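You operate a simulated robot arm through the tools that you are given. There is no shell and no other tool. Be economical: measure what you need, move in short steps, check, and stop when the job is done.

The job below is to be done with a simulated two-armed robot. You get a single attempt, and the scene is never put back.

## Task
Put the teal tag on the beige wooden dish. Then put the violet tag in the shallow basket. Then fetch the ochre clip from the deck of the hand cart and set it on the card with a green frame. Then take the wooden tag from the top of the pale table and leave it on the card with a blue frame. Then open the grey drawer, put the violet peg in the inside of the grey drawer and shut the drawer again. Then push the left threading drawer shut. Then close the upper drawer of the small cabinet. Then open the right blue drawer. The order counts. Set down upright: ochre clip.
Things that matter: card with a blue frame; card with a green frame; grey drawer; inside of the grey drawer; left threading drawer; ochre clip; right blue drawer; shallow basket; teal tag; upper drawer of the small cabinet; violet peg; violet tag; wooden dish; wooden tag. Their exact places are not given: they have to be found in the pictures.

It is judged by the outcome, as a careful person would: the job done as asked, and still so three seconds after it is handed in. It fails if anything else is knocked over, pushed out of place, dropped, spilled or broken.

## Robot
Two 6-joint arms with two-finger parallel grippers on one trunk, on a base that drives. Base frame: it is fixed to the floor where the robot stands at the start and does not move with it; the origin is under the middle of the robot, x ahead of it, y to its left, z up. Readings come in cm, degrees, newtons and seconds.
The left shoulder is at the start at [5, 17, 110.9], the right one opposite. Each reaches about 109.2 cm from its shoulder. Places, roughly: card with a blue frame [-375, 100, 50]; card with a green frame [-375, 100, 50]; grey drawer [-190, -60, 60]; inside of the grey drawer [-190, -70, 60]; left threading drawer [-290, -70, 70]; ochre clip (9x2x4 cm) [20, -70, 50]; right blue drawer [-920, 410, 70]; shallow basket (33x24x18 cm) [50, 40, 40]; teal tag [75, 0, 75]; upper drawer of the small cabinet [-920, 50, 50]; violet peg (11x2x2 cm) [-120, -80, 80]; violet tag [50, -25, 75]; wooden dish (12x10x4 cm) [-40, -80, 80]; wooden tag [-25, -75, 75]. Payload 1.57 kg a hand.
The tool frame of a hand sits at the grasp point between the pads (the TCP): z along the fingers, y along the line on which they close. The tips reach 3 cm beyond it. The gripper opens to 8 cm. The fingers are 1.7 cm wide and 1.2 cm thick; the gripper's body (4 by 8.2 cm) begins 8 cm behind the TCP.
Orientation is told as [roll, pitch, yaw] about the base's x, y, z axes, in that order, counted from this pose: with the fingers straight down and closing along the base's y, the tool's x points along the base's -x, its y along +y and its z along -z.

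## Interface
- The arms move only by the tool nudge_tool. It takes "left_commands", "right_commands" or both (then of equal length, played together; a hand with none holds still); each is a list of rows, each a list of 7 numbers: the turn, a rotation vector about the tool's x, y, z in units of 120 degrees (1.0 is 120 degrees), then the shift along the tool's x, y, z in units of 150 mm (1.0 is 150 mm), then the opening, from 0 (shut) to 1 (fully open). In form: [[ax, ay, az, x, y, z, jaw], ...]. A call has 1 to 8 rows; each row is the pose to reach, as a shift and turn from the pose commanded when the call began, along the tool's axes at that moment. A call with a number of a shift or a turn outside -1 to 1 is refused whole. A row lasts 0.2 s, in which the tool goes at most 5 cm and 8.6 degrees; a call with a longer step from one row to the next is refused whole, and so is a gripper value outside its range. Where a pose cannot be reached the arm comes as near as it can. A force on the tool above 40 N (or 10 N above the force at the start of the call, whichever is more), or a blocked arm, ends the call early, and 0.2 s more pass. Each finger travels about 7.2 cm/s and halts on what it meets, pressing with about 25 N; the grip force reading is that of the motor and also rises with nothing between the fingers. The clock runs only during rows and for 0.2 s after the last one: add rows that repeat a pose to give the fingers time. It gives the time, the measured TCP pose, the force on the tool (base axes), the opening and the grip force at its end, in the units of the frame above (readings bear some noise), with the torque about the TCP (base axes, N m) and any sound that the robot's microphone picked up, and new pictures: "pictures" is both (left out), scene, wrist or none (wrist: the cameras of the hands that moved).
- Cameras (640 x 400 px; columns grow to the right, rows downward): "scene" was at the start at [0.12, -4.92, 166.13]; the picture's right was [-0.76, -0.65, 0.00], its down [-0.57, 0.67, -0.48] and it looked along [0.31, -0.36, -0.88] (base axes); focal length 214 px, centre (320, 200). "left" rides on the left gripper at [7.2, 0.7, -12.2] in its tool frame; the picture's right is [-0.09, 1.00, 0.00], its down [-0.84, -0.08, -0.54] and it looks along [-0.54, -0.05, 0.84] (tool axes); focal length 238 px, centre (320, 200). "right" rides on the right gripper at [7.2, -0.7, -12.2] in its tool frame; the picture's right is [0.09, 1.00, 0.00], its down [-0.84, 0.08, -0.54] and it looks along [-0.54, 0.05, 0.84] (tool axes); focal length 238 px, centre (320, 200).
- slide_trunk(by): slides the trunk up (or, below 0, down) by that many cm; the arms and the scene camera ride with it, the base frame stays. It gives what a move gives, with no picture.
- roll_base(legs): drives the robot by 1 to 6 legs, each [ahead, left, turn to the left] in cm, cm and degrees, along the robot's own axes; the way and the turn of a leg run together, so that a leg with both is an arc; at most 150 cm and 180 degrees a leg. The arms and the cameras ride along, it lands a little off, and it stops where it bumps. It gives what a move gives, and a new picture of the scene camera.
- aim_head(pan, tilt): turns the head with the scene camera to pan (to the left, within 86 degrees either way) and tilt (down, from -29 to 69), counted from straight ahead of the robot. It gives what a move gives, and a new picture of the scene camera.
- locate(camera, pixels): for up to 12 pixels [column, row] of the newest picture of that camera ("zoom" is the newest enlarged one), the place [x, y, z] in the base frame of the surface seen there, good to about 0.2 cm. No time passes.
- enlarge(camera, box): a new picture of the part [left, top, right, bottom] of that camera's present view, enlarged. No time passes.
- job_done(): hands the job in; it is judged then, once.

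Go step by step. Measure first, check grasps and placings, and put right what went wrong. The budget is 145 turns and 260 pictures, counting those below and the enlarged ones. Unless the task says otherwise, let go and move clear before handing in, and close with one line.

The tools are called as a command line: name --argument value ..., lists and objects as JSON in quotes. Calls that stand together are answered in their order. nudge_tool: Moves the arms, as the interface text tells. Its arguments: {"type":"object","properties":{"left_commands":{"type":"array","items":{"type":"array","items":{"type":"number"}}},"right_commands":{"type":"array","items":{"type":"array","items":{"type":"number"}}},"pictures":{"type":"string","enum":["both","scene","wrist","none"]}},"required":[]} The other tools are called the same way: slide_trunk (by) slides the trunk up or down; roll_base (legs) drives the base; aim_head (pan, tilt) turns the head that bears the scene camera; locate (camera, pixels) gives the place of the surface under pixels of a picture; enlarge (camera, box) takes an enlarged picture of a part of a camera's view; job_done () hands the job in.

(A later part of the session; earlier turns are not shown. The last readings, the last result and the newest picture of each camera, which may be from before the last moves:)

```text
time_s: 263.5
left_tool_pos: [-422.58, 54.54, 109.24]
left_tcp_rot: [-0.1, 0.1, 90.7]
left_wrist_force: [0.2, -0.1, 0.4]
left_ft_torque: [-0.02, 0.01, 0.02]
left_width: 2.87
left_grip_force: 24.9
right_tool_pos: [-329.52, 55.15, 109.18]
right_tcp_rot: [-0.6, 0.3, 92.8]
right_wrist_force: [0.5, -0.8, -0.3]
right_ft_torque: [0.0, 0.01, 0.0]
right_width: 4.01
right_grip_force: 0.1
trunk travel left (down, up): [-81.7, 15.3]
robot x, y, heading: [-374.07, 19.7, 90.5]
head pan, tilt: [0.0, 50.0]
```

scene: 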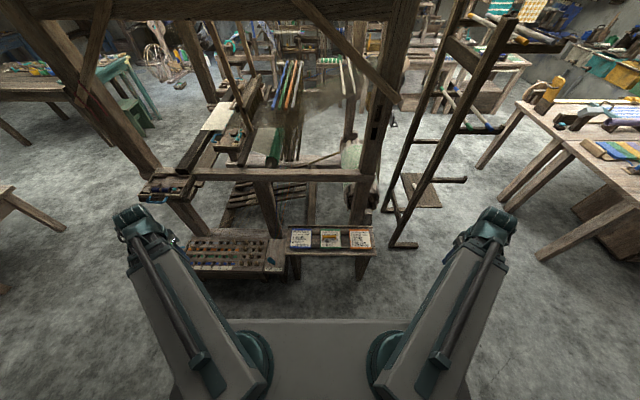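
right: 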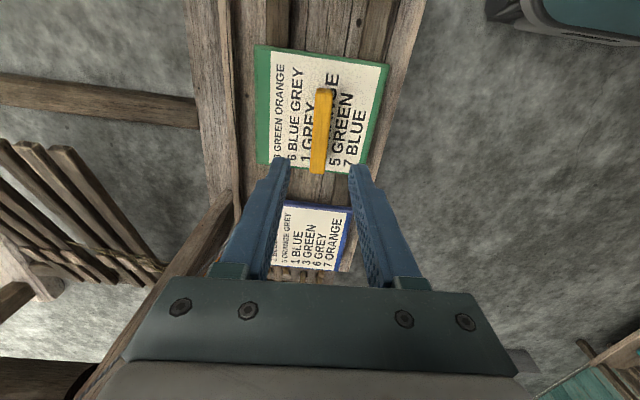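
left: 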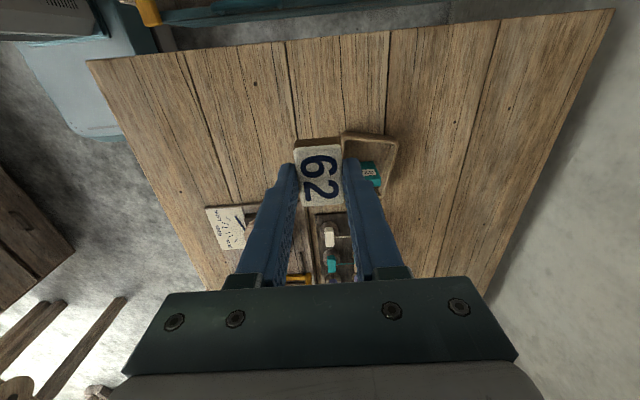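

The cards are visible ahead: blue (301,238), green with clip (331,240). I measure the blue one and swing the left hand towards it.

locate --camera "scene" --pixels '[[301, 238], [291, 247], [312, 246], [292, 231], [312, 231], [331, 233], [290, 175], [230, 173], [325, 238]]'

nudge_tool --left_commands '[[0, 0, 0, -0.214, -0.198, 0, 0], [0, 0, 0, -0.428, -0.395, 0, 0], [0, 0, 0, -0.641, -0.593, 0, 0], [0, 0, 0, -0.855, -0.79, 0, 0]]' --pictures "none"

nudge_tool --left_commands '[[0, 0, 0, -0.214, -0.198, 0, 0], [0, 0, 0, -0.428, -0.395, 0, 0], [0, 0, 0, -0.641, -0.593, 0, 0], [0, 0, 0, -0.855, -0.79, 0, 0]]' --pictures "none"

nudge_tool --left_commands '[[0, 0, 0, -0.214, -0.198, 0, 0], [0, 0, 0, -0.428, -0.395, 0, 0], [0, 0, 0, -0.641, -0.593, 0, 0], [0, 0, 0, -0.855, -0.79, 0, 0]]' --pictures "both"

```text
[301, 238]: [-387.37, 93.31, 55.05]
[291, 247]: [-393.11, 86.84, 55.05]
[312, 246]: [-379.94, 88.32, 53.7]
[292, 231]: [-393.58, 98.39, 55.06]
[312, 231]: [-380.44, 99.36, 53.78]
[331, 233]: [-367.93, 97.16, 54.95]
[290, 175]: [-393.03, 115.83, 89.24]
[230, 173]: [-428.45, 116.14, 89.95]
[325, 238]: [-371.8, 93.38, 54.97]
```

```text
time_s: 264.5
left_tool_pos: [-410.99, 67.63, 109.29]
left_tcp_rot: [0.0, 0.1, 90.8]
left_wrist_force: [0.2, 0.1, -0.6]
left_ft_torque: [0.0, 0.02, 0.03]
left_width: 2.88
left_grip_force: 25.2
right_tool_pos: [-329.31, 55.11, 109.21]
right_tcp_rot: [-0.6, 0.3, 92.8]
right_wrist_force: [-0.4, 0.0, 0.4]
right_ft_torque: [-0.03, -0.01, 0.0]
right_width: 4.03
right_grip_force: 0.2
trunk travel left (down, up): [-81.7, 15.3]
robot x, y, heading: [-374.19, 19.84, 90.7]
head pan, tilt: [0.0, 50.0]
```

```text
time_s: 265.5
left_tool_pos: [-399.32, 80.62, 109.23]
left_tcp_rot: [0.0, 0.2, 90.8]
left_wrist_force: [0.4, 0.4, -1.2]
left_ft_torque: [0.0, 0.0, 0.0]
left_width: 2.86
left_grip_force: 25.1
right_tool_pos: [-329.4, 55.16, 109.2]
right_tcp_rot: [-0.6, 0.3, 92.8]
right_wrist_force: [0.0, 0.0, 0.0]
right_ft_torque: [-0.01, -0.01, 0.03]
right_width: 3.99
right_grip_force: 0.1
trunk travel left (down, up): [-81.7, 15.3]
robot x, y, heading: [-374.41, 19.83, 91.0]
head pan, tilt: [0.0, 50.0]
```

```text
time_s: 266.5
left_tool_pos: [-387.64, 93.74, 109.11]
left_tcp_rot: [0.1, 0.1, 90.7]
left_wrist_force: [0.6, 0.0, -0.6]
left_ft_torque: [0.01, 0.01, 0.04]
left_width: 2.86
left_grip_force: 25.1
right_tool_pos: [-329.45, 55.14, 109.14]
right_tcp_rot: [-0.5, 0.3, 92.8]
right_wrist_force: [-0.3, 0.6, 0.4]
right_ft_torque: [-0.02, 0.04, 0.01]
right_width: 4.0
right_grip_force: 0.0
trunk travel left (down, up): [-81.7, 15.3]
robot x, y, heading: [-374.33, 20.09, 90.7]
head pan, tilt: [0.0, 50.0]
```

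scene: 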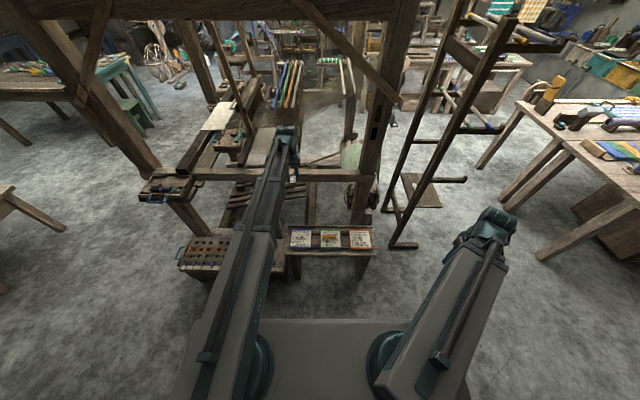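
left: 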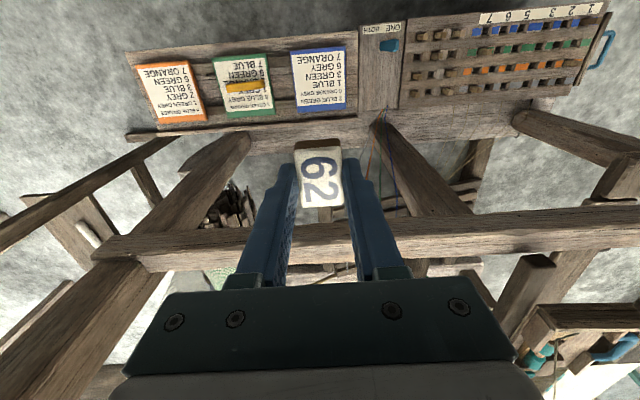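

Clear above the blue card. I lower to z 59 and then feel down.

nudge_tool --left_commands '[[0, 0, 0, 0.033, -0.027, 0, 0]]' --pictures "none"

slide_trunk --by -40

slide_trunk --by -10.3

nudge_tool --left_commands '[[0, 0, 0, 0, 0, 0, 0]]' --pictures "wrist"

slide_trunk --by -0.5

```text
time_s: 266.9
left_tool_pos: [-387.18, 93.06, 109.1]
left_tcp_rot: [0.0, 0.2, 90.8]
left_wrist_force: [-1.1, -0.1, -0.3]
left_ft_torque: [0.03, 0.0, -0.02]
left_width: 2.87
left_grip_force: 25.2
right_tool_pos: [-329.38, 55.0, 109.22]
right_tcp_rot: [-0.7, 0.3, 92.8]
right_wrist_force: [-0.1, 0.2, 0.9]
right_ft_torque: [-0.03, -0.02, -0.01]
right_width: 3.97
right_grip_force: 0.1
trunk travel left (down, up): [-81.7, 15.3]
robot x, y, heading: [-374.29, 19.52, 90.8]
head pan, tilt: [0.0, 50.0]
```

```text
time_s: 270.7
left_tool_pos: [-387.23, 93.03, 69.13]
left_tcp_rot: [0.0, 0.0, 90.8]
left_wrist_force: [-0.1, 0.2, -0.6]
left_ft_torque: [-0.02, 0.0, -0.01]
left_width: 2.85
left_grip_force: 24.8
right_tool_pos: [-329.44, 55.13, 69.16]
right_tcp_rot: [-0.7, 0.2, 92.9]
right_wrist_force: [0.9, -0.7, -0.2]
right_ft_torque: [-0.03, -0.03, -0.02]
right_width: 3.99
right_grip_force: 0.1
trunk travel left (down, up): [-41.7, 55.3]
robot x, y, heading: [-374.47, 19.66, 90.9]
head pan, tilt: [0.0, 50.0]
```

```text
time_s: 272.1
left_tool_pos: [-387.27, 93.0, 58.94]
left_tcp_rot: [0.0, 0.0, 90.8]
left_wrist_force: [-0.1, 0.0, -0.1]
left_ft_torque: [-0.03, 0.02, 0.0]
left_width: 2.82
left_grip_force: 24.8
right_tool_pos: [-329.38, 55.01, 58.92]
right_tcp_rot: [-0.6, 0.2, 92.8]
right_wrist_force: [1.4, 0.4, -0.1]
right_ft_torque: [0.01, 0.0, 0.01]
right_width: 4.02
right_grip_force: 0.1
trunk travel left (down, up): [-31.4, 65.6]
robot x, y, heading: [-374.47, 20.12, 90.6]
head pan, tilt: [0.0, 50.0]
```

```text
time_s: 272.5
left_tool_pos: [-387.23, 93.08, 58.99]
left_tcp_rot: [0.0, 0.2, 90.7]
left_wrist_force: [0.2, 0.0, -0.3]
left_ft_torque: [0.0, 0.01, 0.0]
left_width: 2.86
left_grip_force: 24.8
right_tool_pos: [-329.4, 55.11, 58.83]
right_tcp_rot: [-0.6, 0.2, 92.8]
right_wrist_force: [-0.1, -0.8, -1.0]
right_ft_torque: [0.0, 0.01, 0.02]
right_width: 4.0
right_grip_force: 0.1
trunk travel left (down, up): [-31.4, 65.6]
robot x, y, heading: [-374.31, 19.89, 90.8]
head pan, tilt: [0.0, 50.0]
```

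left: 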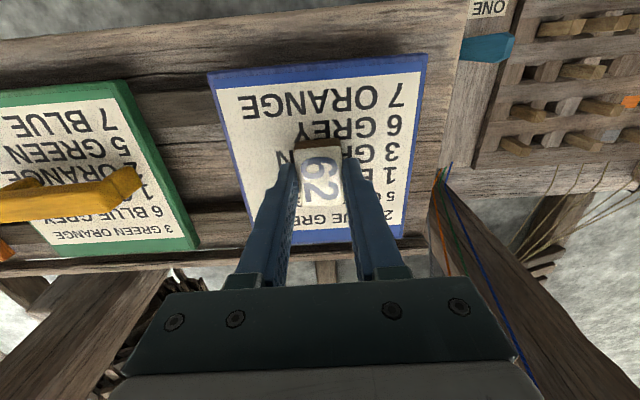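

```text
time_s: 273.0
left_tool_pos: [-387.26, 93.09, 58.5]
left_tcp_rot: [0.0, 0.0, 90.8]
left_wrist_force: [0.0, -0.4, -0.2]
left_ft_torque: [0.01, 0.0, 0.03]
left_width: 2.88
left_grip_force: 24.7
right_tool_pos: [-329.45, 55.04, 58.4]
right_tcp_rot: [-0.6, 0.2, 92.7]
right_wrist_force: [-0.2, 1.0, 0.7]
right_ft_torque: [0.0, -0.01, -0.03]
right_width: 4.02
right_grip_force: 0.0
trunk travel left (down, up): [-30.9, 66.1]
robot x, y, heading: [-374.36, 19.71, 90.7]
head pan, tilt: [0.0, 50.0]
```

Still no contact; lower a touch more.

slide_trunk --by -0.3

nudge_tool --left_commands '[[0, 0, 0, 0, 0, 0, 0.3], [0, 0, 0, 0, 0, 0, 0.55], [0, 0, 0, 0, 0, 0, 0.55], [0, 0, 0, 0, 0, 0, 0.55]]' --pictures "none"

slide_trunk --by 12

nudge_tool --left_commands '[[0, 0, 0, 0, 0, 0, 0.55]]' --pictures "wrist"

```text
time_s: 273.6
left_tool_pos: [-387.13, 93.13, 58.17]
left_tcp_rot: [0.0, 0.0, 90.7]
left_wrist_force: [0.3, 1.2, 11.5]
left_ft_torque: [0.03, 0.0, -0.01]
left_width: 2.85
left_grip_force: 25.2
right_tool_pos: [-329.29, 54.93, 58.19]
right_tcp_rot: [-0.7, 0.2, 92.7]
right_wrist_force: [-0.2, -0.2, -0.2]
right_ft_torque: [0.0, 0.03, -0.02]
right_width: 3.96
right_grip_force: 0.0
trunk travel left (down, up): [-30.6, 66.4]
robot x, y, heading: [-374.5, 19.63, 90.5]
head pan, tilt: [0.0, 50.0]
```

```text
time_s: 274.6
left_tool_pos: [-387.32, 93.12, 58.19]
left_tcp_rot: [0.0, 0.2, 90.8]
left_wrist_force: [0.0, -0.1, 1.0]
left_ft_torque: [0.01, 0.01, -0.02]
left_width: 4.39
left_grip_force: 0.1
right_tool_pos: [-329.42, 55.03, 58.05]
right_tcp_rot: [-0.6, 0.1, 92.7]
right_wrist_force: [0.4, 0.4, -0.3]
right_ft_torque: [0.01, -0.01, -0.02]
right_width: 3.99
right_grip_force: 0.1
trunk travel left (down, up): [-30.6, 66.4]
robot x, y, heading: [-374.17, 19.96, 90.6]
head pan, tilt: [0.0, 50.0]
```

```text
time_s: 276.1
left_tool_pos: [-387.27, 93.07, 70.12]
left_tcp_rot: [0.0, 0.1, 90.7]
left_wrist_force: [0.7, 0.3, 0.0]
left_ft_torque: [0.01, 0.0, -0.04]
left_width: 4.4
left_grip_force: 0.0
right_tool_pos: [-329.45, 55.15, 70.13]
right_tcp_rot: [-0.5, 0.2, 92.7]
right_wrist_force: [-1.1, 0.4, 0.0]
right_ft_torque: [-0.02, 0.02, 0.0]
right_width: 4.02
right_grip_force: 0.0
trunk travel left (down, up): [-42.6, 54.4]
robot x, y, heading: [-373.98, 19.6, 90.9]
head pan, tilt: [0.0, 50.0]
```

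```text
time_s: 276.5
left_tool_pos: [-387.29, 93.14, 70.05]
left_tcp_rot: [0.0, 0.1, 90.8]
left_wrist_force: [0.6, -0.5, -0.9]
left_ft_torque: [0.0, 0.01, 0.02]
left_width: 4.38
left_grip_force: 0.1
right_tool_pos: [-329.52, 55.15, 70.14]
right_tcp_rot: [-0.6, 0.2, 92.8]
right_wrist_force: [-0.5, 0.3, 0.4]
right_ft_torque: [0.01, 0.0, 0.04]
right_width: 4.01
right_grip_force: 0.1
trunk travel left (down, up): [-42.6, 54.4]
robot x, y, heading: [-374.56, 19.72, 90.8]
head pan, tilt: [0.0, 50.0]
```

left: 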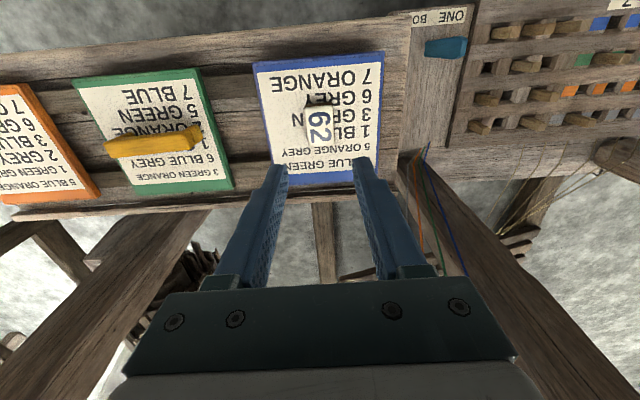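

The wooden tag lies on the blue card. Retract, raise, and drive towards the grey drawer, turning to face −y.

slide_trunk --by 38

nudge_tool --left_commands '[[0, 0, 0, 0.214, 0.198, 0, 0.5], [0, 0, 0, 0.428, 0.395, 0, 0.5], [0, 0, 0, 0.641, 0.593, 0, 0.5], [0, 0, 0, 0.855, 0.79, 0, 0.5]]' --pictures "none"

nudge_tool --left_commands '[[0, 0, 0, 0.214, 0.198, 0, 0.5], [0, 0, 0, 0.428, 0.395, 0, 0.5], [0, 0, 0, 0.641, 0.593, 0, 0.5], [0, 0, 0, 0.855, 0.79, 0, 0.5]]' --pictures "none"

nudge_tool --left_commands '[[0, 0, 0, 0.214, 0.198, 0, 0.5], [0, 0, 0, 0.428, 0.395, 0, 0.5], [0, 0, 0, 0.641, 0.593, 0, 0.5], [0, 0, 0, 0.855, 0.79, 0, 0.5]]' --pictures "none"

roll_base --legs '[[8, 0, -90.5], [150, 0, 0], [50, 0, 0]]'

roll_base --legs '[[0, 0, -90]]'

```text
time_s: 280.1
left_tool_pos: [-387.26, 93.12, 108.05]
left_tcp_rot: [0.1, 0.1, 90.9]
left_wrist_force: [-0.3, 0.0, 0.2]
left_ft_torque: [-0.01, -0.03, 0.01]
left_width: 4.4
left_grip_force: 0.1
right_tool_pos: [-329.45, 55.11, 108.04]
right_tcp_rot: [-0.6, 0.2, 92.8]
right_wrist_force: [0.9, -0.2, 0.1]
right_ft_torque: [0.04, -0.02, 0.02]
right_width: 3.99
right_grip_force: 0.0
trunk travel left (down, up): [-80.6, 16.4]
robot x, y, heading: [-374.33, 20.02, 90.8]
head pan, tilt: [0.0, 50.0]
```

```text
time_s: 281.1
left_tool_pos: [-399.0, 79.82, 108.17]
left_tcp_rot: [-0.2, 0.1, 90.6]
left_wrist_force: [0.1, -0.2, -0.3]
left_ft_torque: [0.03, -0.01, 0.01]
left_width: 3.98
left_grip_force: 0.1
right_tool_pos: [-329.42, 55.12, 108.04]
right_tcp_rot: [-0.5, 0.1, 92.8]
right_wrist_force: [0.8, -0.5, 0.1]
right_ft_torque: [0.02, -0.01, -0.02]
right_width: 3.98
right_grip_force: 0.0
trunk travel left (down, up): [-80.6, 16.4]
robot x, y, heading: [-373.94, 19.66, 91.1]
head pan, tilt: [0.0, 50.0]
```

```text
time_s: 282.1
left_tool_pos: [-410.6, 67.02, 108.14]
left_tcp_rot: [-0.2, 0.1, 90.7]
left_wrist_force: [-0.7, -0.7, -0.5]
left_ft_torque: [-0.05, 0.01, 0.0]
left_width: 4.02
left_grip_force: 0.0
right_tool_pos: [-329.46, 55.13, 108.15]
right_tcp_rot: [-0.6, 0.2, 92.8]
right_wrist_force: [-0.4, 0.3, -0.6]
right_ft_torque: [0.02, 0.01, -0.04]
right_width: 3.98
right_grip_force: 0.0
trunk travel left (down, up): [-80.6, 16.4]
robot x, y, heading: [-374.63, 20.13, 90.5]
head pan, tilt: [0.0, 50.0]
```

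```text
time_s: 283.1
left_tool_pos: [-422.23, 53.98, 108.04]
left_tcp_rot: [-0.1, 0.1, 90.6]
left_wrist_force: [-0.1, 0.1, 0.2]
left_ft_torque: [-0.01, -0.02, 0.0]
left_width: 3.99
left_grip_force: 0.2
right_tool_pos: [-329.48, 55.06, 108.15]
right_tcp_rot: [-0.6, 0.2, 92.8]
right_wrist_force: [-0.4, -0.3, 0.3]
right_ft_torque: [0.04, 0.03, 0.0]
right_width: 4.0
right_grip_force: 0.0
trunk travel left (down, up): [-80.6, 16.4]
robot x, y, heading: [-374.22, 19.76, 91.0]
head pan, tilt: [0.0, 50.0]
```

```text
time_s: 296.9
left_tool_pos: [-134.68, 76.15, 108.04]
left_tcp_rot: [0.1, 0.2, 1.0]
left_wrist_force: [-0.4, 0.6, 0.3]
left_ft_torque: [0.01, 0.02, -0.03]
left_width: 3.97
left_grip_force: 0.0
right_tool_pos: [-133.3, -16.73, 108.06]
right_tcp_rot: [-0.6, 0.4, 3.0]
right_wrist_force: [-0.1, -0.8, -0.4]
right_ft_torque: [0.04, 0.0, -0.01]
right_width: 4.01
right_grip_force: 0.0
trunk travel left (down, up): [-80.6, 16.4]
robot x, y, heading: [-168.46, 27.88, 1.1]
head pan, tilt: [0.0, 50.0]
```

scene: 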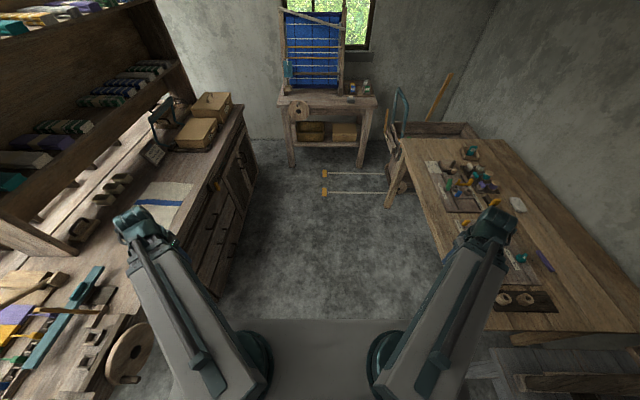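

```text
time_s: 301.2
left_tool_pos: [-120.9, -6.29, 108.13]
left_tcp_rot: [0.0, 0.1, -89.6]
left_wrist_force: [0.2, 0.1, 0.7]
left_ft_torque: [0.02, -0.02, -0.01]
left_width: 3.99
left_grip_force: 0.2
right_tool_pos: [-213.66, -7.1, 108.01]
right_tcp_rot: [-0.6, 0.2, -87.6]
right_wrist_force: [0.1, -0.4, -0.6]
right_ft_torque: [-0.02, 0.0, 0.01]
right_width: 3.98
right_grip_force: 0.0
trunk travel left (down, up): [-80.6, 16.4]
robot x, y, heading: [-169.02, 28.07, -89.6]
head pan, tilt: [0.0, 50.0]
```

scene: 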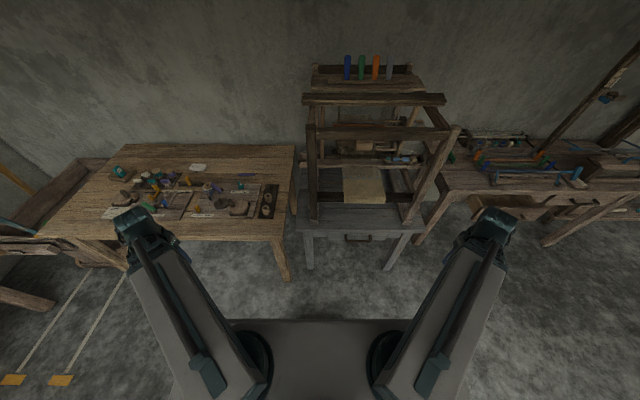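

Grey drawer handle at (358,238), threading drawers to the right. I zoom and measure.

enlarge --camera "scene" --box '[280, 160, 480, 285]'

locate --camera "zoom" --pixels '[[240, 252], [215, 254], [275, 252], [90, 255], [440, 230], [245, 225], [245, 275], [75, 200], [450, 200], [105, 240], [400, 240], [300, 260]]'

enlarge --camera "scene" --box '[430, 120, 640, 250]'

locate --camera "scene" --pixels '[[240, 175], [258, 177], [248, 176], [495, 205], [520, 210], [583, 203], [500, 212], [455, 190], [280, 240], [430, 230]]'

```text
3.20 times, centred on (380, 222) of scene
```

zoom: 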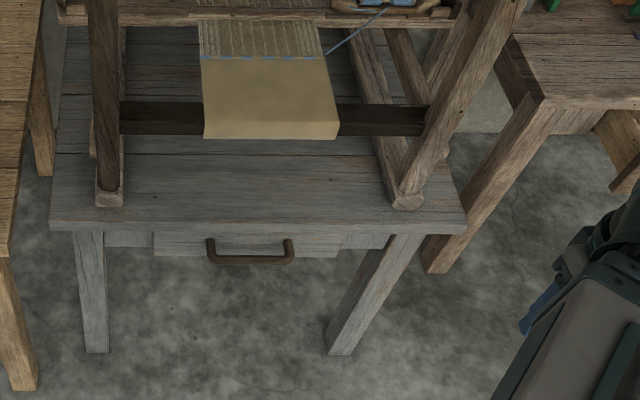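

```text
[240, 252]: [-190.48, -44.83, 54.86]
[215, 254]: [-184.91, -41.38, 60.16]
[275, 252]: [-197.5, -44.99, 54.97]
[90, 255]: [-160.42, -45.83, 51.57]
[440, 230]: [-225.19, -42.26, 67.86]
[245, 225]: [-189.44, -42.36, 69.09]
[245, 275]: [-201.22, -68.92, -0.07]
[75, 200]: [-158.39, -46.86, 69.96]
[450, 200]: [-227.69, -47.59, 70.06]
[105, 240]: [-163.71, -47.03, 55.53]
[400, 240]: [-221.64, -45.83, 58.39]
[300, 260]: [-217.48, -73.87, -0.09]
```

```text
3.05 times, centred on (535, 185) of scene
```

zoom: 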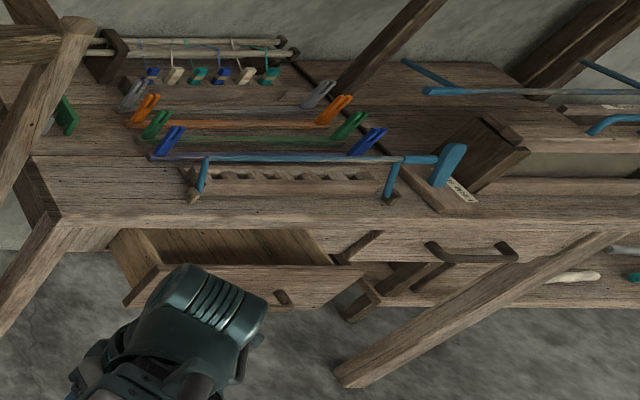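

```text
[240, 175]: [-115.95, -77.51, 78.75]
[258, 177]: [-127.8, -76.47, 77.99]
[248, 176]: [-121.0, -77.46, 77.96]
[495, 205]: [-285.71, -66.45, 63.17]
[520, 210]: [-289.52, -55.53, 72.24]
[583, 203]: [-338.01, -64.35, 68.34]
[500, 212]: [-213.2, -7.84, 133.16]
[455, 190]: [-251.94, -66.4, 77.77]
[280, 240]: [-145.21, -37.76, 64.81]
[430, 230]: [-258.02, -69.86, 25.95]
```

The handle bar runs along x at y≈−41.5, z≈59, just below the top's overhang, so I need a level hand closing vertically. I back up 15 cm, yaw both hands by 90°, and bring the right hand in front.

roll_base --legs '[[-15, 0, -0.4]]'

nudge_tool --right_commands '[[0, 0, -0.0664, 0, 0, 0, 0.5], [0, 0, -0.1327, 0, 0, 0, 0.5], [0, 0, -0.199, 0, 0, 0, 0.5], [0, 0, -0.2654, 0, 0, 0, 0.5], [0, 0, -0.3317, 0, 0, 0, 0.5], [0, 0, -0.398, 0, 0, 0, 0.5]]' --left_commands '[[0, 0, 0.0684, 0, 0, 0, 0.5], [0, 0, 0.1367, 0, 0, 0, 0.5], [0, 0, 0.205, 0, 0, 0, 0.5], [0, 0, 0.2734, 0, 0, 0, 0.5], [0, 0, 0.3417, 0, 0, 0, 0.5], [0, 0, 0.41, 0, 0, 0, 0.5]]' --pictures "none"

nudge_tool --right_commands '[[0, 0, -0.0664, 0, 0, 0, 0.5], [0, 0, -0.1327, 0, 0, 0, 0.5], [0, 0, -0.199, 0, 0, 0, 0.5], [0, 0, -0.2654, 0, 0, 0, 0.5], [0, 0, -0.328, 0, 0, 0, 0.5]]' --left_commands '[[0, 0, 0.0684, 0, 0, 0, 0.5], [0, 0, 0.1367, 0, 0, 0, 0.5], [0, 0, 0.205, 0, 0, 0, 0.5], [0, 0, 0.2734, 0, 0, 0, 0.5], [0, 0, 0.34, 0, 0, 0, 0.5]]' --pictures "scene"

```text
time_s: 302.6
left_tool_pos: [-121.21, 8.62, 108.03]
left_tcp_rot: [0.0, 0.1, -89.9]
left_wrist_force: [0.2, 0.0, -0.2]
left_ft_torque: [-0.04, -0.02, -0.01]
left_width: 3.99
left_grip_force: 0.1
right_tool_pos: [-214.19, 8.68, 108.13]
right_tcp_rot: [-0.6, 0.2, -87.8]
right_wrist_force: [-0.5, 0.9, 0.0]
right_ft_torque: [-0.02, 0.01, 0.01]
right_width: 4.01
right_grip_force: 0.0
trunk travel left (down, up): [-80.6, 16.4]
robot x, y, heading: [-168.94, 43.48, -89.9]
head pan, tilt: [0.0, 50.0]
```

scene: 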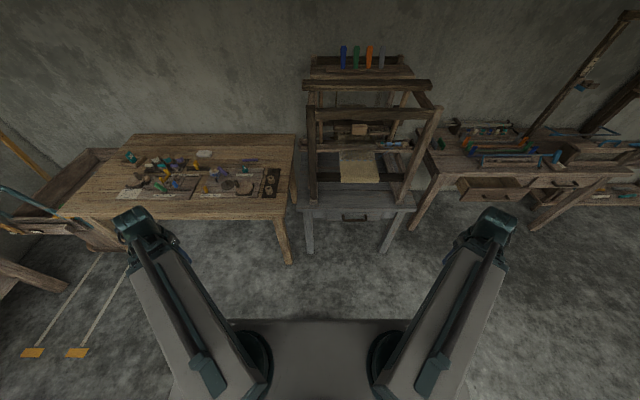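

```text
time_s: 304.0
left_tool_pos: [-121.16, 8.56, 108.16]
left_tcp_rot: [-0.1, 0.1, -139.2]
left_wrist_force: [0.7, 0.1, 0.3]
left_ft_torque: [0.03, 0.03, -0.02]
left_width: 4.0
left_grip_force: 0.0
right_tool_pos: [-214.0, 8.4, 108.14]
right_tcp_rot: [-0.2, 0.7, -39.9]
right_wrist_force: [-0.1, -1.4, -0.2]
right_ft_torque: [0.02, -0.02, 0.0]
right_width: 4.0
right_grip_force: 0.0
trunk travel left (down, up): [-80.6, 16.4]
robot x, y, heading: [-168.72, 43.34, -89.9]
head pan, tilt: [0.0, 50.0]
```

```text
time_s: 305.2
left_tool_pos: [-121.26, 8.44, 108.12]
left_tcp_rot: [-0.1, 0.0, 179.9]
left_wrist_force: [0.3, 0.5, -0.5]
left_ft_torque: [-0.03, 0.03, 0.02]
left_width: 4.03
left_grip_force: 0.1
right_tool_pos: [-213.99, 8.39, 108.02]
right_tcp_rot: [0.2, 0.7, -0.7]
right_wrist_force: [-0.5, 0.8, -0.4]
right_ft_torque: [0.0, -0.05, -0.02]
right_width: 3.99
right_grip_force: 0.1
trunk travel left (down, up): [-80.6, 16.4]
robot x, y, heading: [-168.63, 43.34, -90.0]
head pan, tilt: [0.0, 50.0]
```

scene: 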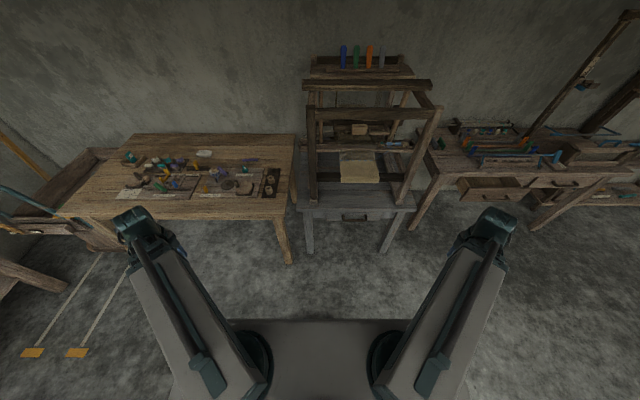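

Now bring the right hand in line with the handle and tilt it level in three 30° calls.

nudge_tool --right_commands '[[0, 0, 0, -0.212, -0.157, 0, 0.5], [0, 0, 0, -0.424, -0.314, 0, 0.5], [0, 0, 0, -0.635, -0.47, 0, 0.5], [0, 0, 0, -0.847, -0.627, 0, 0.5]]' --pictures "none"

nudge_tool --right_commands '[[0, 0, 0, -0.24, -0.053, 0, 0.5], [0, 0, 0, -0.48, -0.107, 0, 0.5], [0, 0, 0, -0.72, -0.16, 0, 0.5]]' --pictures "none"

nudge_tool --right_commands '[[0.0625, 0, 0, 0, -0.19, -0.012, 0.5], [0.125, 0, 0, 0, -0.375, -0.05, 0.5], [0.1875, 0, 0, 0, -0.555, -0.11, 0.5], [0.25, 0, 0, 0, -0.723, -0.194, 0.5]]' --pictures "none"

nudge_tool --right_commands '[[0.0625, 0, 0, 0, -0.19, -0.012, 0.5], [0.125, 0, 0, 0, -0.375, -0.05, 0.5], [0.1875, 0, 0, 0, -0.555, -0.11, 0.5], [0.25, 0, 0, 0, -0.723, -0.194, 0.5]]' --pictures "none"

nudge_tool --right_commands '[[0.0625, 0, 0, 0, -0.19, -0.012, 0.5], [0.125, 0, 0, 0, -0.375, -0.05, 0.5], [0.1875, 0, 0, 0, -0.555, -0.11, 0.5], [0.25, 0, 0, 0, -0.723, -0.194, 0.5]]' --pictures "both"

```text
time_s: 306.2
left_tool_pos: [-121.21, 8.37, 107.97]
left_tcp_rot: [-0.2, -0.1, -179.9]
left_wrist_force: [0.0, 0.6, 0.4]
left_ft_torque: [-0.05, 0.02, 0.0]
left_width: 3.98
left_grip_force: 0.1
right_tool_pos: [-201.42, -1.3, 108.04]
right_tcp_rot: [0.2, 0.6, -0.7]
right_wrist_force: [1.2, -0.3, -0.3]
right_ft_torque: [0.03, 0.02, 0.0]
right_width: 3.97
right_grip_force: 0.1
trunk travel left (down, up): [-80.6, 16.4]
robot x, y, heading: [-168.78, 43.25, -89.9]
head pan, tilt: [0.0, 50.0]
```

```text
time_s: 307.0
left_tool_pos: [-121.2, 8.57, 108.06]
left_tcp_rot: [0.0, -0.1, -179.8]
left_wrist_force: [0.0, -0.7, -0.1]
left_ft_torque: [-0.02, 0.0, -0.01]
left_width: 4.01
left_grip_force: 0.0
right_tool_pos: [-190.58, -3.73, 108.27]
right_tcp_rot: [0.2, 0.7, -0.8]
right_wrist_force: [0.3, 0.1, -0.4]
right_ft_torque: [0.0, 0.05, 0.0]
right_width: 4.0
right_grip_force: 0.1
right hand out of reach, approached as far as the arm can: row 3
trunk travel left (down, up): [-80.6, 16.4]
robot x, y, heading: [-169.0, 43.13, -90.0]
head pan, tilt: [0.0, 50.0]
```

```text
time_s: 308.0
left_tool_pos: [-121.22, 8.5, 108.19]
left_tcp_rot: [-0.1, 0.0, -179.9]
left_wrist_force: [-0.1, 0.0, -0.6]
left_ft_torque: [0.01, 0.0, 0.01]
left_width: 3.98
left_grip_force: 0.2
right_tool_pos: [-190.85, -14.7, 110.98]
right_tcp_rot: [-29.8, 0.6, -0.7]
right_wrist_force: [0.8, 0.4, 0.2]
right_ft_torque: [0.05, -0.02, -0.03]
right_width: 4.02
right_grip_force: 0.0
trunk travel left (down, up): [-80.6, 16.4]
robot x, y, heading: [-168.72, 43.8, -90.0]
head pan, tilt: [0.0, 50.0]
```

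```text
time_s: 309.0
left_tool_pos: [-121.27, 8.35, 108.2]
left_tcp_rot: [-0.2, 0.0, -179.9]
left_wrist_force: [-0.5, -0.3, -0.8]
left_ft_torque: [0.02, 0.0, -0.01]
left_width: 4.01
left_grip_force: 0.0
right_tool_pos: [-190.64, -22.48, 118.98]
right_tcp_rot: [-59.8, 0.7, -0.7]
right_wrist_force: [-0.1, 0.0, 0.5]
right_ft_torque: [0.01, -0.01, 0.02]
right_width: 3.98
right_grip_force: 0.0
trunk travel left (down, up): [-80.6, 16.4]
robot x, y, heading: [-168.66, 43.45, -89.6]
head pan, tilt: [0.0, 50.0]
```

```text
time_s: 310.0
left_tool_pos: [-121.25, 8.49, 108.0]
left_tcp_rot: [0.0, 0.0, -179.9]
left_wrist_force: [0.2, 0.2, 0.4]
left_ft_torque: [0.01, 0.0, 0.01]
left_width: 3.99
left_grip_force: 0.1
right_tool_pos: [-190.76, -25.31, 129.86]
right_tcp_rot: [-89.2, 0.9, -0.9]
right_wrist_force: [0.0, 0.5, 1.3]
right_ft_torque: [0.02, -0.01, -0.04]
right_width: 4.0
right_grip_force: 0.0
trunk travel left (down, up): [-80.6, 16.4]
robot x, y, heading: [-168.54, 42.98, -90.0]
head pan, tilt: [0.0, 50.0]
```

scene: 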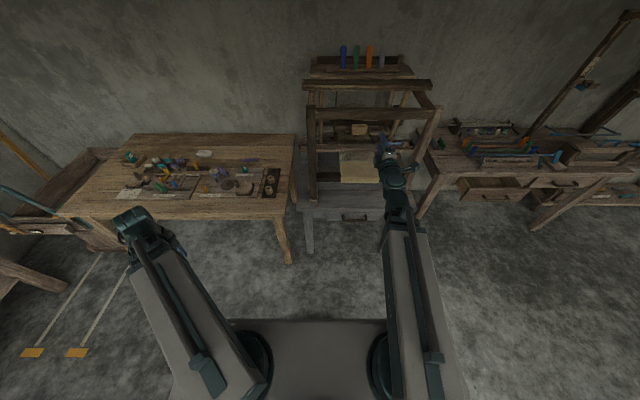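
right: 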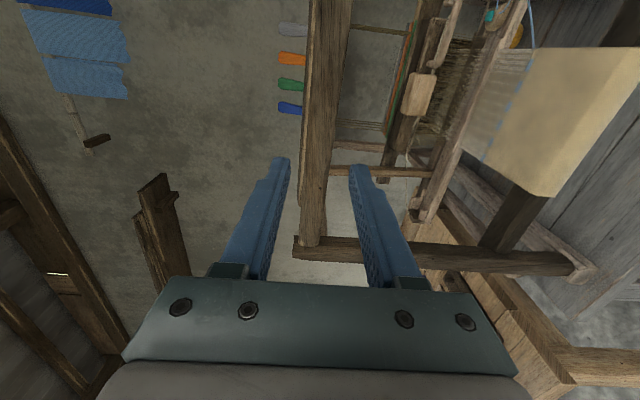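

Level at z 130, tip y≈−28. Lower to z≈60 and view the handle.

slide_trunk --by -40

slide_trunk --by -29

nudge_tool --right_commands '[[0, 0, 0, 0, 0, 0, 0.5]]' --pictures "both"

enlarge --camera "scene" --box '[280, 60, 480, 185]'

```text
time_s: 313.8
left_tool_pos: [-121.38, 8.46, 68.1]
left_tcp_rot: [-0.1, 0.1, -179.9]
left_wrist_force: [-0.2, -0.6, -0.5]
left_ft_torque: [0.02, -0.01, 0.0]
left_width: 4.0
left_grip_force: 0.0
right_tool_pos: [-190.72, -25.29, 89.8]
right_tcp_rot: [-89.1, 0.6, -0.8]
right_wrist_force: [-0.3, 0.8, -0.7]
right_ft_torque: [-0.02, -0.02, -0.04]
right_width: 4.01
right_grip_force: 0.1
trunk travel left (down, up): [-40.6, 56.4]
robot x, y, heading: [-168.76, 43.68, -89.8]
head pan, tilt: [0.0, 50.0]
```

```text
time_s: 316.7
left_tool_pos: [-121.11, 8.41, 39.09]
left_tcp_rot: [-0.2, 0.0, -179.8]
left_wrist_force: [-1.4, 0.7, 0.5]
left_ft_torque: [-0.03, -0.02, 0.0]
left_width: 4.01
left_grip_force: 0.0
right_tool_pos: [-190.66, -25.43, 60.65]
right_tcp_rot: [-89.2, 0.6, -0.7]
right_wrist_force: [0.6, 0.0, 0.5]
right_ft_torque: [-0.03, -0.04, -0.01]
right_width: 3.98
right_grip_force: 0.1
trunk travel left (down, up): [-11.6, 85.4]
robot x, y, heading: [-168.64, 43.13, -89.9]
head pan, tilt: [0.0, 50.0]
```

```text
time_s: 317.1
left_tool_pos: [-121.32, 8.53, 39.08]
left_tcp_rot: [-0.1, 0.0, -179.9]
left_wrist_force: [0.3, -0.1, -0.1]
left_ft_torque: [0.0, 0.06, 0.02]
left_width: 4.0
left_grip_force: 0.0
right_tool_pos: [-190.75, -25.4, 60.67]
right_tcp_rot: [-89.2, 0.6, -0.8]
right_wrist_force: [0.3, 0.6, 0.4]
right_ft_torque: [-0.01, 0.01, -0.01]
right_width: 4.01
right_grip_force: 0.1
trunk travel left (down, up): [-11.6, 85.4]
robot x, y, heading: [-168.95, 43.1, -90.0]
head pan, tilt: [0.0, 50.0]
```

scene: 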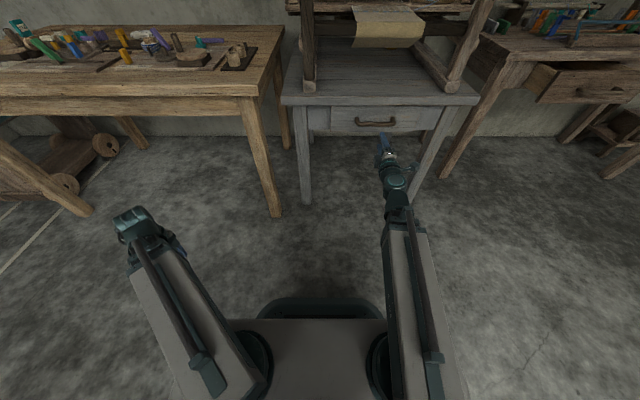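
right: 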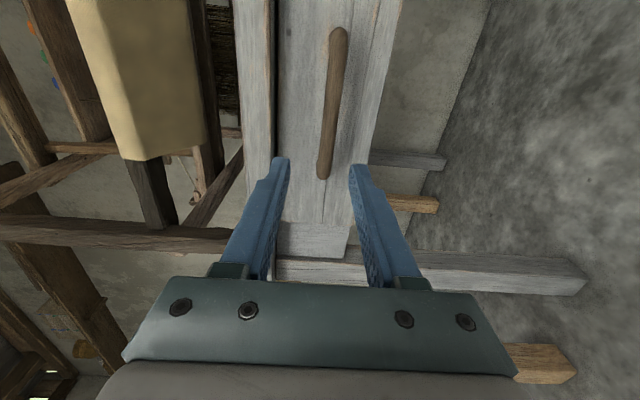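

```text
3.20 times, centred on (380, 122) of scene
```

zoom: 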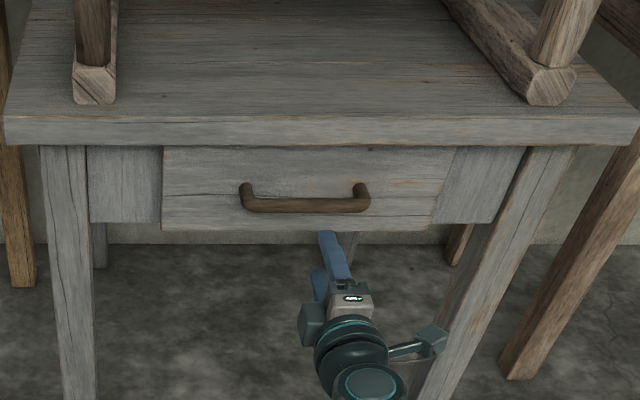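

locate --camera "zoom" --pixels '[[305, 205], [260, 205], [345, 205], [300, 175], [300, 222], [170, 180], [445, 175], [305, 200], [305, 210]]'

locate --camera "right" --pixels '[[336, 40], [332, 100], [324, 170], [325, 100], [339, 100], [300, 120], [355, 120]]'

```text
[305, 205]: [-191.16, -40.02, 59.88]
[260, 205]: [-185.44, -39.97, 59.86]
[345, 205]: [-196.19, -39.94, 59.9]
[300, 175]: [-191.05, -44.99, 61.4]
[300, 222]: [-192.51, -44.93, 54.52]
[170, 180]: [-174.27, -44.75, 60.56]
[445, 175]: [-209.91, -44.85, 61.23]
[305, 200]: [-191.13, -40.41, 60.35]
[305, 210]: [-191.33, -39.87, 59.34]
```

```text
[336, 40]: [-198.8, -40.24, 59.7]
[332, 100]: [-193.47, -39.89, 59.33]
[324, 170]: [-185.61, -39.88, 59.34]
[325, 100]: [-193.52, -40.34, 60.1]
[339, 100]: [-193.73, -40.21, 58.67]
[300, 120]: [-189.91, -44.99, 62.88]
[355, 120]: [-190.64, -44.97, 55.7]
```

Bar centre ≈(−192,−40.6,59.4). Lower 1.25, extend 15 cm, and grip it.

slide_trunk --by -1.25

nudge_tool --right_commands '[[0, 0, 0, 0, 0, 0.25, 0.5], [0, 0, 0, 0, 0, 0.5, 0.5], [0, 0, 0, 0, 0, 0.75, 0.5], [0, 0, 0, 0, 0, 1.0, 0.5]]' --pictures "none"

nudge_tool --right_commands '[[0, 0, 0, 0, 0, 0.02, 0], [0, 0, 0, 0, 0, 0.02, 0], [0, 0, 0, 0, 0, 0.02, 0], [0, 0, 0, 0, 0, 0.02, 0]]' --pictures "both"

```text
time_s: 317.7
left_tool_pos: [-121.27, 8.63, 37.81]
left_tcp_rot: [-0.2, -0.1, -179.8]
left_wrist_force: [-0.2, 0.0, 0.1]
left_ft_torque: [0.01, 0.01, 0.02]
left_width: 4.01
left_grip_force: 0.0
right_tool_pos: [-190.68, -25.37, 59.49]
right_tcp_rot: [-89.2, 0.5, -0.7]
right_wrist_force: [-0.9, 0.1, -0.8]
right_ft_torque: [-0.01, 0.0, -0.01]
right_width: 3.99
right_grip_force: 0.1
trunk travel left (down, up): [-10.4, 86.6]
robot x, y, heading: [-169.22, 43.5, -89.7]
head pan, tilt: [0.0, 50.0]
```

```text
time_s: 318.7
left_tool_pos: [-121.19, 8.54, 37.82]
left_tcp_rot: [-0.1, 0.0, -179.9]
left_wrist_force: [0.5, 0.3, 1.5]
left_ft_torque: [0.02, 0.01, -0.02]
left_width: 4.0
left_grip_force: 0.1
right_tool_pos: [-190.9, -40.4, 59.53]
right_tcp_rot: [-89.0, 0.6, -0.9]
right_wrist_force: [0.1, -0.1, 0.7]
right_ft_torque: [-0.01, 0.02, -0.02]
right_width: 4.0
right_grip_force: 0.1
trunk travel left (down, up): [-10.4, 86.6]
robot x, y, heading: [-168.72, 43.56, -90.0]
head pan, tilt: [0.0, 50.0]
```

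```text
time_s: 319.7
left_tool_pos: [-121.28, 8.48, 37.84]
left_tcp_rot: [-0.1, 0.0, -179.9]
left_wrist_force: [0.8, -0.3, 0.7]
left_ft_torque: [-0.03, -0.02, 0.0]
left_width: 3.97
left_grip_force: 0.1
right_tool_pos: [-190.9, -40.59, 59.46]
right_tcp_rot: [-89.0, 0.4, -0.8]
right_wrist_force: [1.7, 12.2, -5.4]
right_ft_torque: [0.04, -0.35, -0.19]
right_width: 1.78
right_grip_force: 32.6
trunk travel left (down, up): [-10.4, 86.6]
robot x, y, heading: [-168.99, 43.23, -89.8]
head pan, tilt: [0.0, 50.0]
```

scene: 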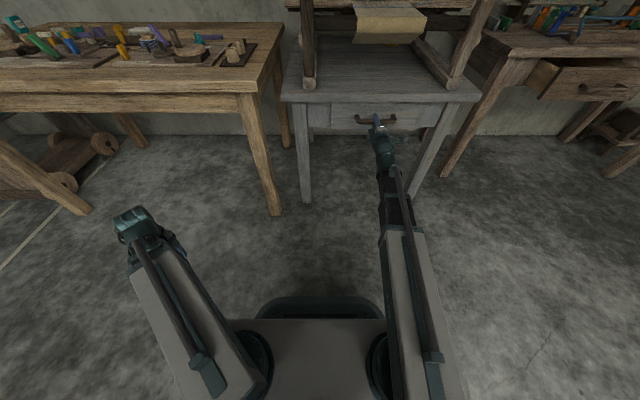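
right: 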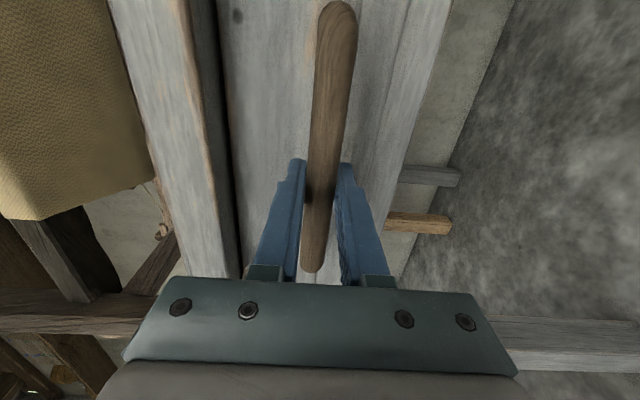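

Gripped. Pull it out slowly by 14 cm.

nudge_tool --right_commands '[[0, 0, 0, 0, 0, -0.1, 0], [0, 0, 0, 0, 0, -0.22, 0], [0, 0, 0, 0, 0, -0.36, 0], [0, 0, 0, 0, 0, -0.5, 0], [0, 0, 0, 0, 0, -0.64, 0], [0, 0, 0, 0, 0, -0.78, 0], [0, 0, 0, 0, 0, -0.92, 0], [0, 0, 0, 0, 0, -0.95, 0]]' --pictures "both"

```text
time_s: 321.5
left_tool_pos: [-121.18, 8.5, 37.94]
left_tcp_rot: [-0.3, 0.0, -179.9]
left_wrist_force: [-0.1, 0.3, -0.4]
left_ft_torque: [0.01, -0.04, -0.01]
left_width: 3.99
left_grip_force: 0.1
right_tool_pos: [-190.95, -26.48, 59.39]
right_tcp_rot: [-89.2, 0.5, -1.0]
right_wrist_force: [-13.1, -0.2, -9.4]
right_ft_torque: [0.06, -0.19, -0.7]
right_width: 1.77
right_grip_force: 32.6
trunk travel left (down, up): [-10.4, 86.6]
robot x, y, heading: [-168.96, 43.15, -90.2]
head pan, tilt: [0.0, 50.0]
```

scene: 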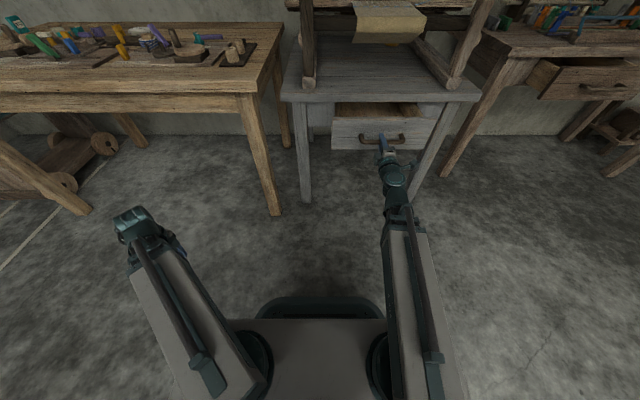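
right: 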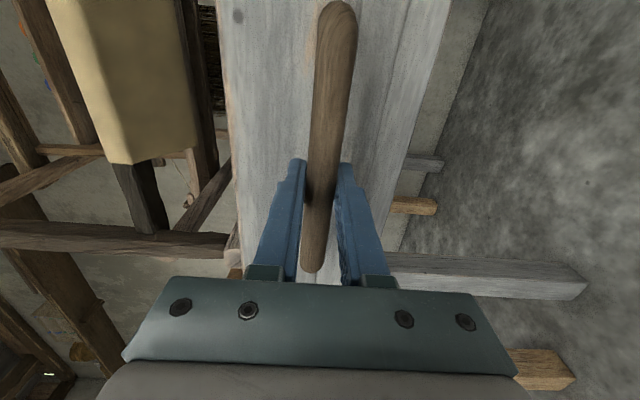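

The drawer is out 14 cm. I back the base up 6 cm more for room, then let go.

roll_base --legs '[[-6, 0, 0]]'

nudge_tool --right_commands '[[0, 0, 0, 0, 0, 0, 0.3], [0, 0, 0, 0, 0, 0, 0.5], [0, 0, 0, 0, 0, 0, 0.5]]' --pictures "none"

roll_base --legs '[[-10, 0, 0]]'

slide_trunk --by 40

slide_trunk --by 32

aim_head --pan 10 --tilt 50

```text
time_s: 322.5
left_tool_pos: [-121.4, 14.49, 37.85]
left_tcp_rot: [-0.2, 0.0, -179.9]
left_wrist_force: [0.8, 0.5, 0.4]
left_ft_torque: [0.03, -0.02, 0.0]
left_width: 4.0
left_grip_force: 0.0
right_tool_pos: [-190.83, -20.29, 59.49]
right_tcp_rot: [-89.3, 0.6, -0.8]
right_wrist_force: [-16.4, -1.2, -10.1]
right_ft_torque: [0.01, -0.25, 0.05]
right_width: 1.77
right_grip_force: 32.3
trunk travel left (down, up): [-10.4, 86.6]
robot x, y, heading: [-168.69, 49.01, -89.8]
head pan, tilt: [0.0, 50.0]
```

scene: 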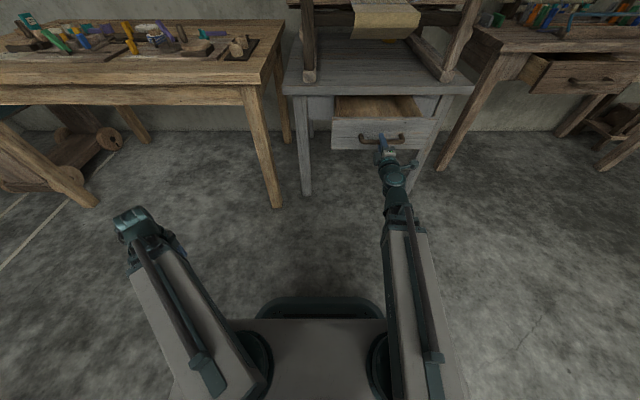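

```text
time_s: 323.3
left_tool_pos: [-121.29, 14.58, 37.81]
left_tcp_rot: [0.0, 0.1, -179.9]
left_wrist_force: [0.7, 0.7, -0.5]
left_ft_torque: [0.0, -0.01, -0.02]
left_width: 4.03
left_grip_force: 0.0
right_tool_pos: [-190.86, -20.42, 59.5]
right_tcp_rot: [-89.1, 0.5, -1.0]
right_wrist_force: [-0.3, 0.2, 0.8]
right_ft_torque: [0.04, 0.01, 0.01]
right_width: 3.98
right_grip_force: 0.1
trunk travel left (down, up): [-10.4, 86.6]
robot x, y, heading: [-168.77, 49.09, -89.8]
head pan, tilt: [0.0, 50.0]
```

```text
time_s: 324.4
left_tool_pos: [-121.29, 24.57, 37.84]
left_tcp_rot: [-0.1, 0.0, -180.0]
left_wrist_force: [-0.4, -0.3, 1.0]
left_ft_torque: [-0.02, 0.0, 0.0]
left_width: 4.0
left_grip_force: 0.0
right_tool_pos: [-190.78, -10.48, 59.51]
right_tcp_rot: [-89.3, 0.4, -1.0]
right_wrist_force: [-0.4, -0.2, -0.5]
right_ft_torque: [-0.06, 0.02, 0.0]
right_width: 4.04
right_grip_force: 0.0
trunk travel left (down, up): [-10.4, 86.6]
robot x, y, heading: [-168.74, 59.32, -90.3]
head pan, tilt: [0.0, 50.0]
```

scene: 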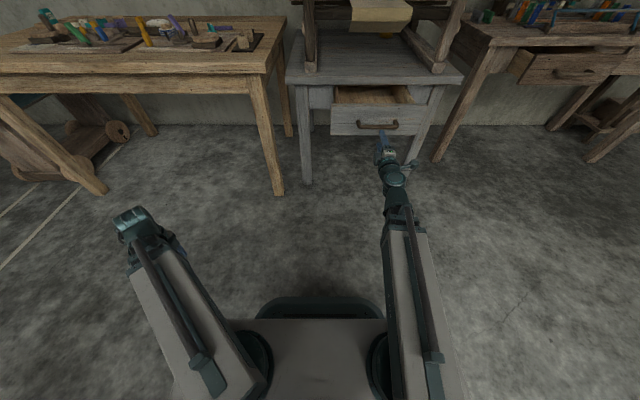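

```text
time_s: 328.3
left_tool_pos: [-121.33, 24.49, 77.83]
left_tcp_rot: [0.0, 0.0, -179.9]
left_wrist_force: [-0.2, -0.5, -0.8]
left_ft_torque: [-0.01, 0.02, 0.0]
left_width: 4.0
left_grip_force: 0.0
right_tool_pos: [-190.82, -10.28, 99.54]
right_tcp_rot: [-89.2, 0.5, -0.9]
right_wrist_force: [-0.4, 0.4, -0.6]
right_ft_torque: [0.01, 0.02, -0.01]
right_width: 4.0
right_grip_force: 0.1
trunk travel left (down, up): [-50.4, 46.6]
robot x, y, heading: [-168.5, 58.96, -89.9]
head pan, tilt: [0.0, 50.0]
```

```text
time_s: 331.4
left_tool_pos: [-121.2, 24.5, 109.89]
left_tcp_rot: [-0.1, 0.0, -179.9]
left_wrist_force: [0.2, 1.0, 0.0]
left_ft_torque: [-0.02, 0.04, -0.01]
left_width: 3.99
left_grip_force: 0.1
right_tool_pos: [-190.76, -10.28, 131.5]
right_tcp_rot: [-89.2, 0.5, -0.9]
right_wrist_force: [0.0, -0.3, 0.1]
right_ft_torque: [-0.01, -0.03, -0.01]
right_width: 4.0
right_grip_force: 0.0
trunk travel left (down, up): [-82.4, 14.6]
robot x, y, heading: [-168.71, 59.53, -89.7]
head pan, tilt: [0.0, 50.0]
```

```text
time_s: 332.2
left_tool_pos: [-121.25, 24.43, 109.83]
left_tcp_rot: [-0.2, 0.0, -179.9]
left_wrist_force: [-0.2, 0.1, 0.5]
left_ft_torque: [0.01, -0.01, 0.04]
left_width: 4.01
left_grip_force: 0.0
right_tool_pos: [-190.84, -10.39, 131.57]
right_tcp_rot: [-89.3, 0.5, -0.9]
right_wrist_force: [-0.4, 0.8, 0.1]
right_ft_torque: [-0.02, 0.03, 0.01]
right_width: 3.98
right_grip_force: 0.0
trunk travel left (down, up): [-82.4, 14.6]
robot x, y, heading: [-168.77, 59.44, -89.8]
head pan, tilt: [10.0, 50.0]
```

scene: 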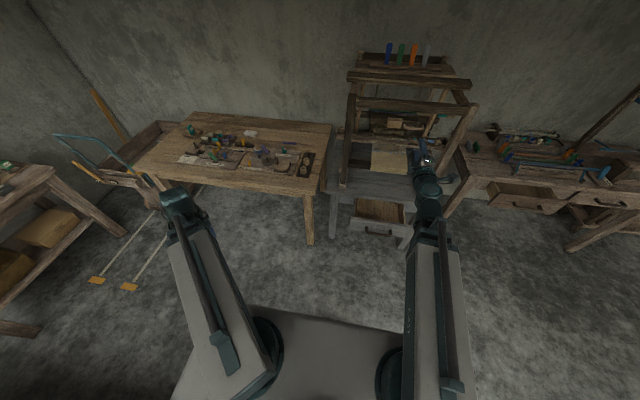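

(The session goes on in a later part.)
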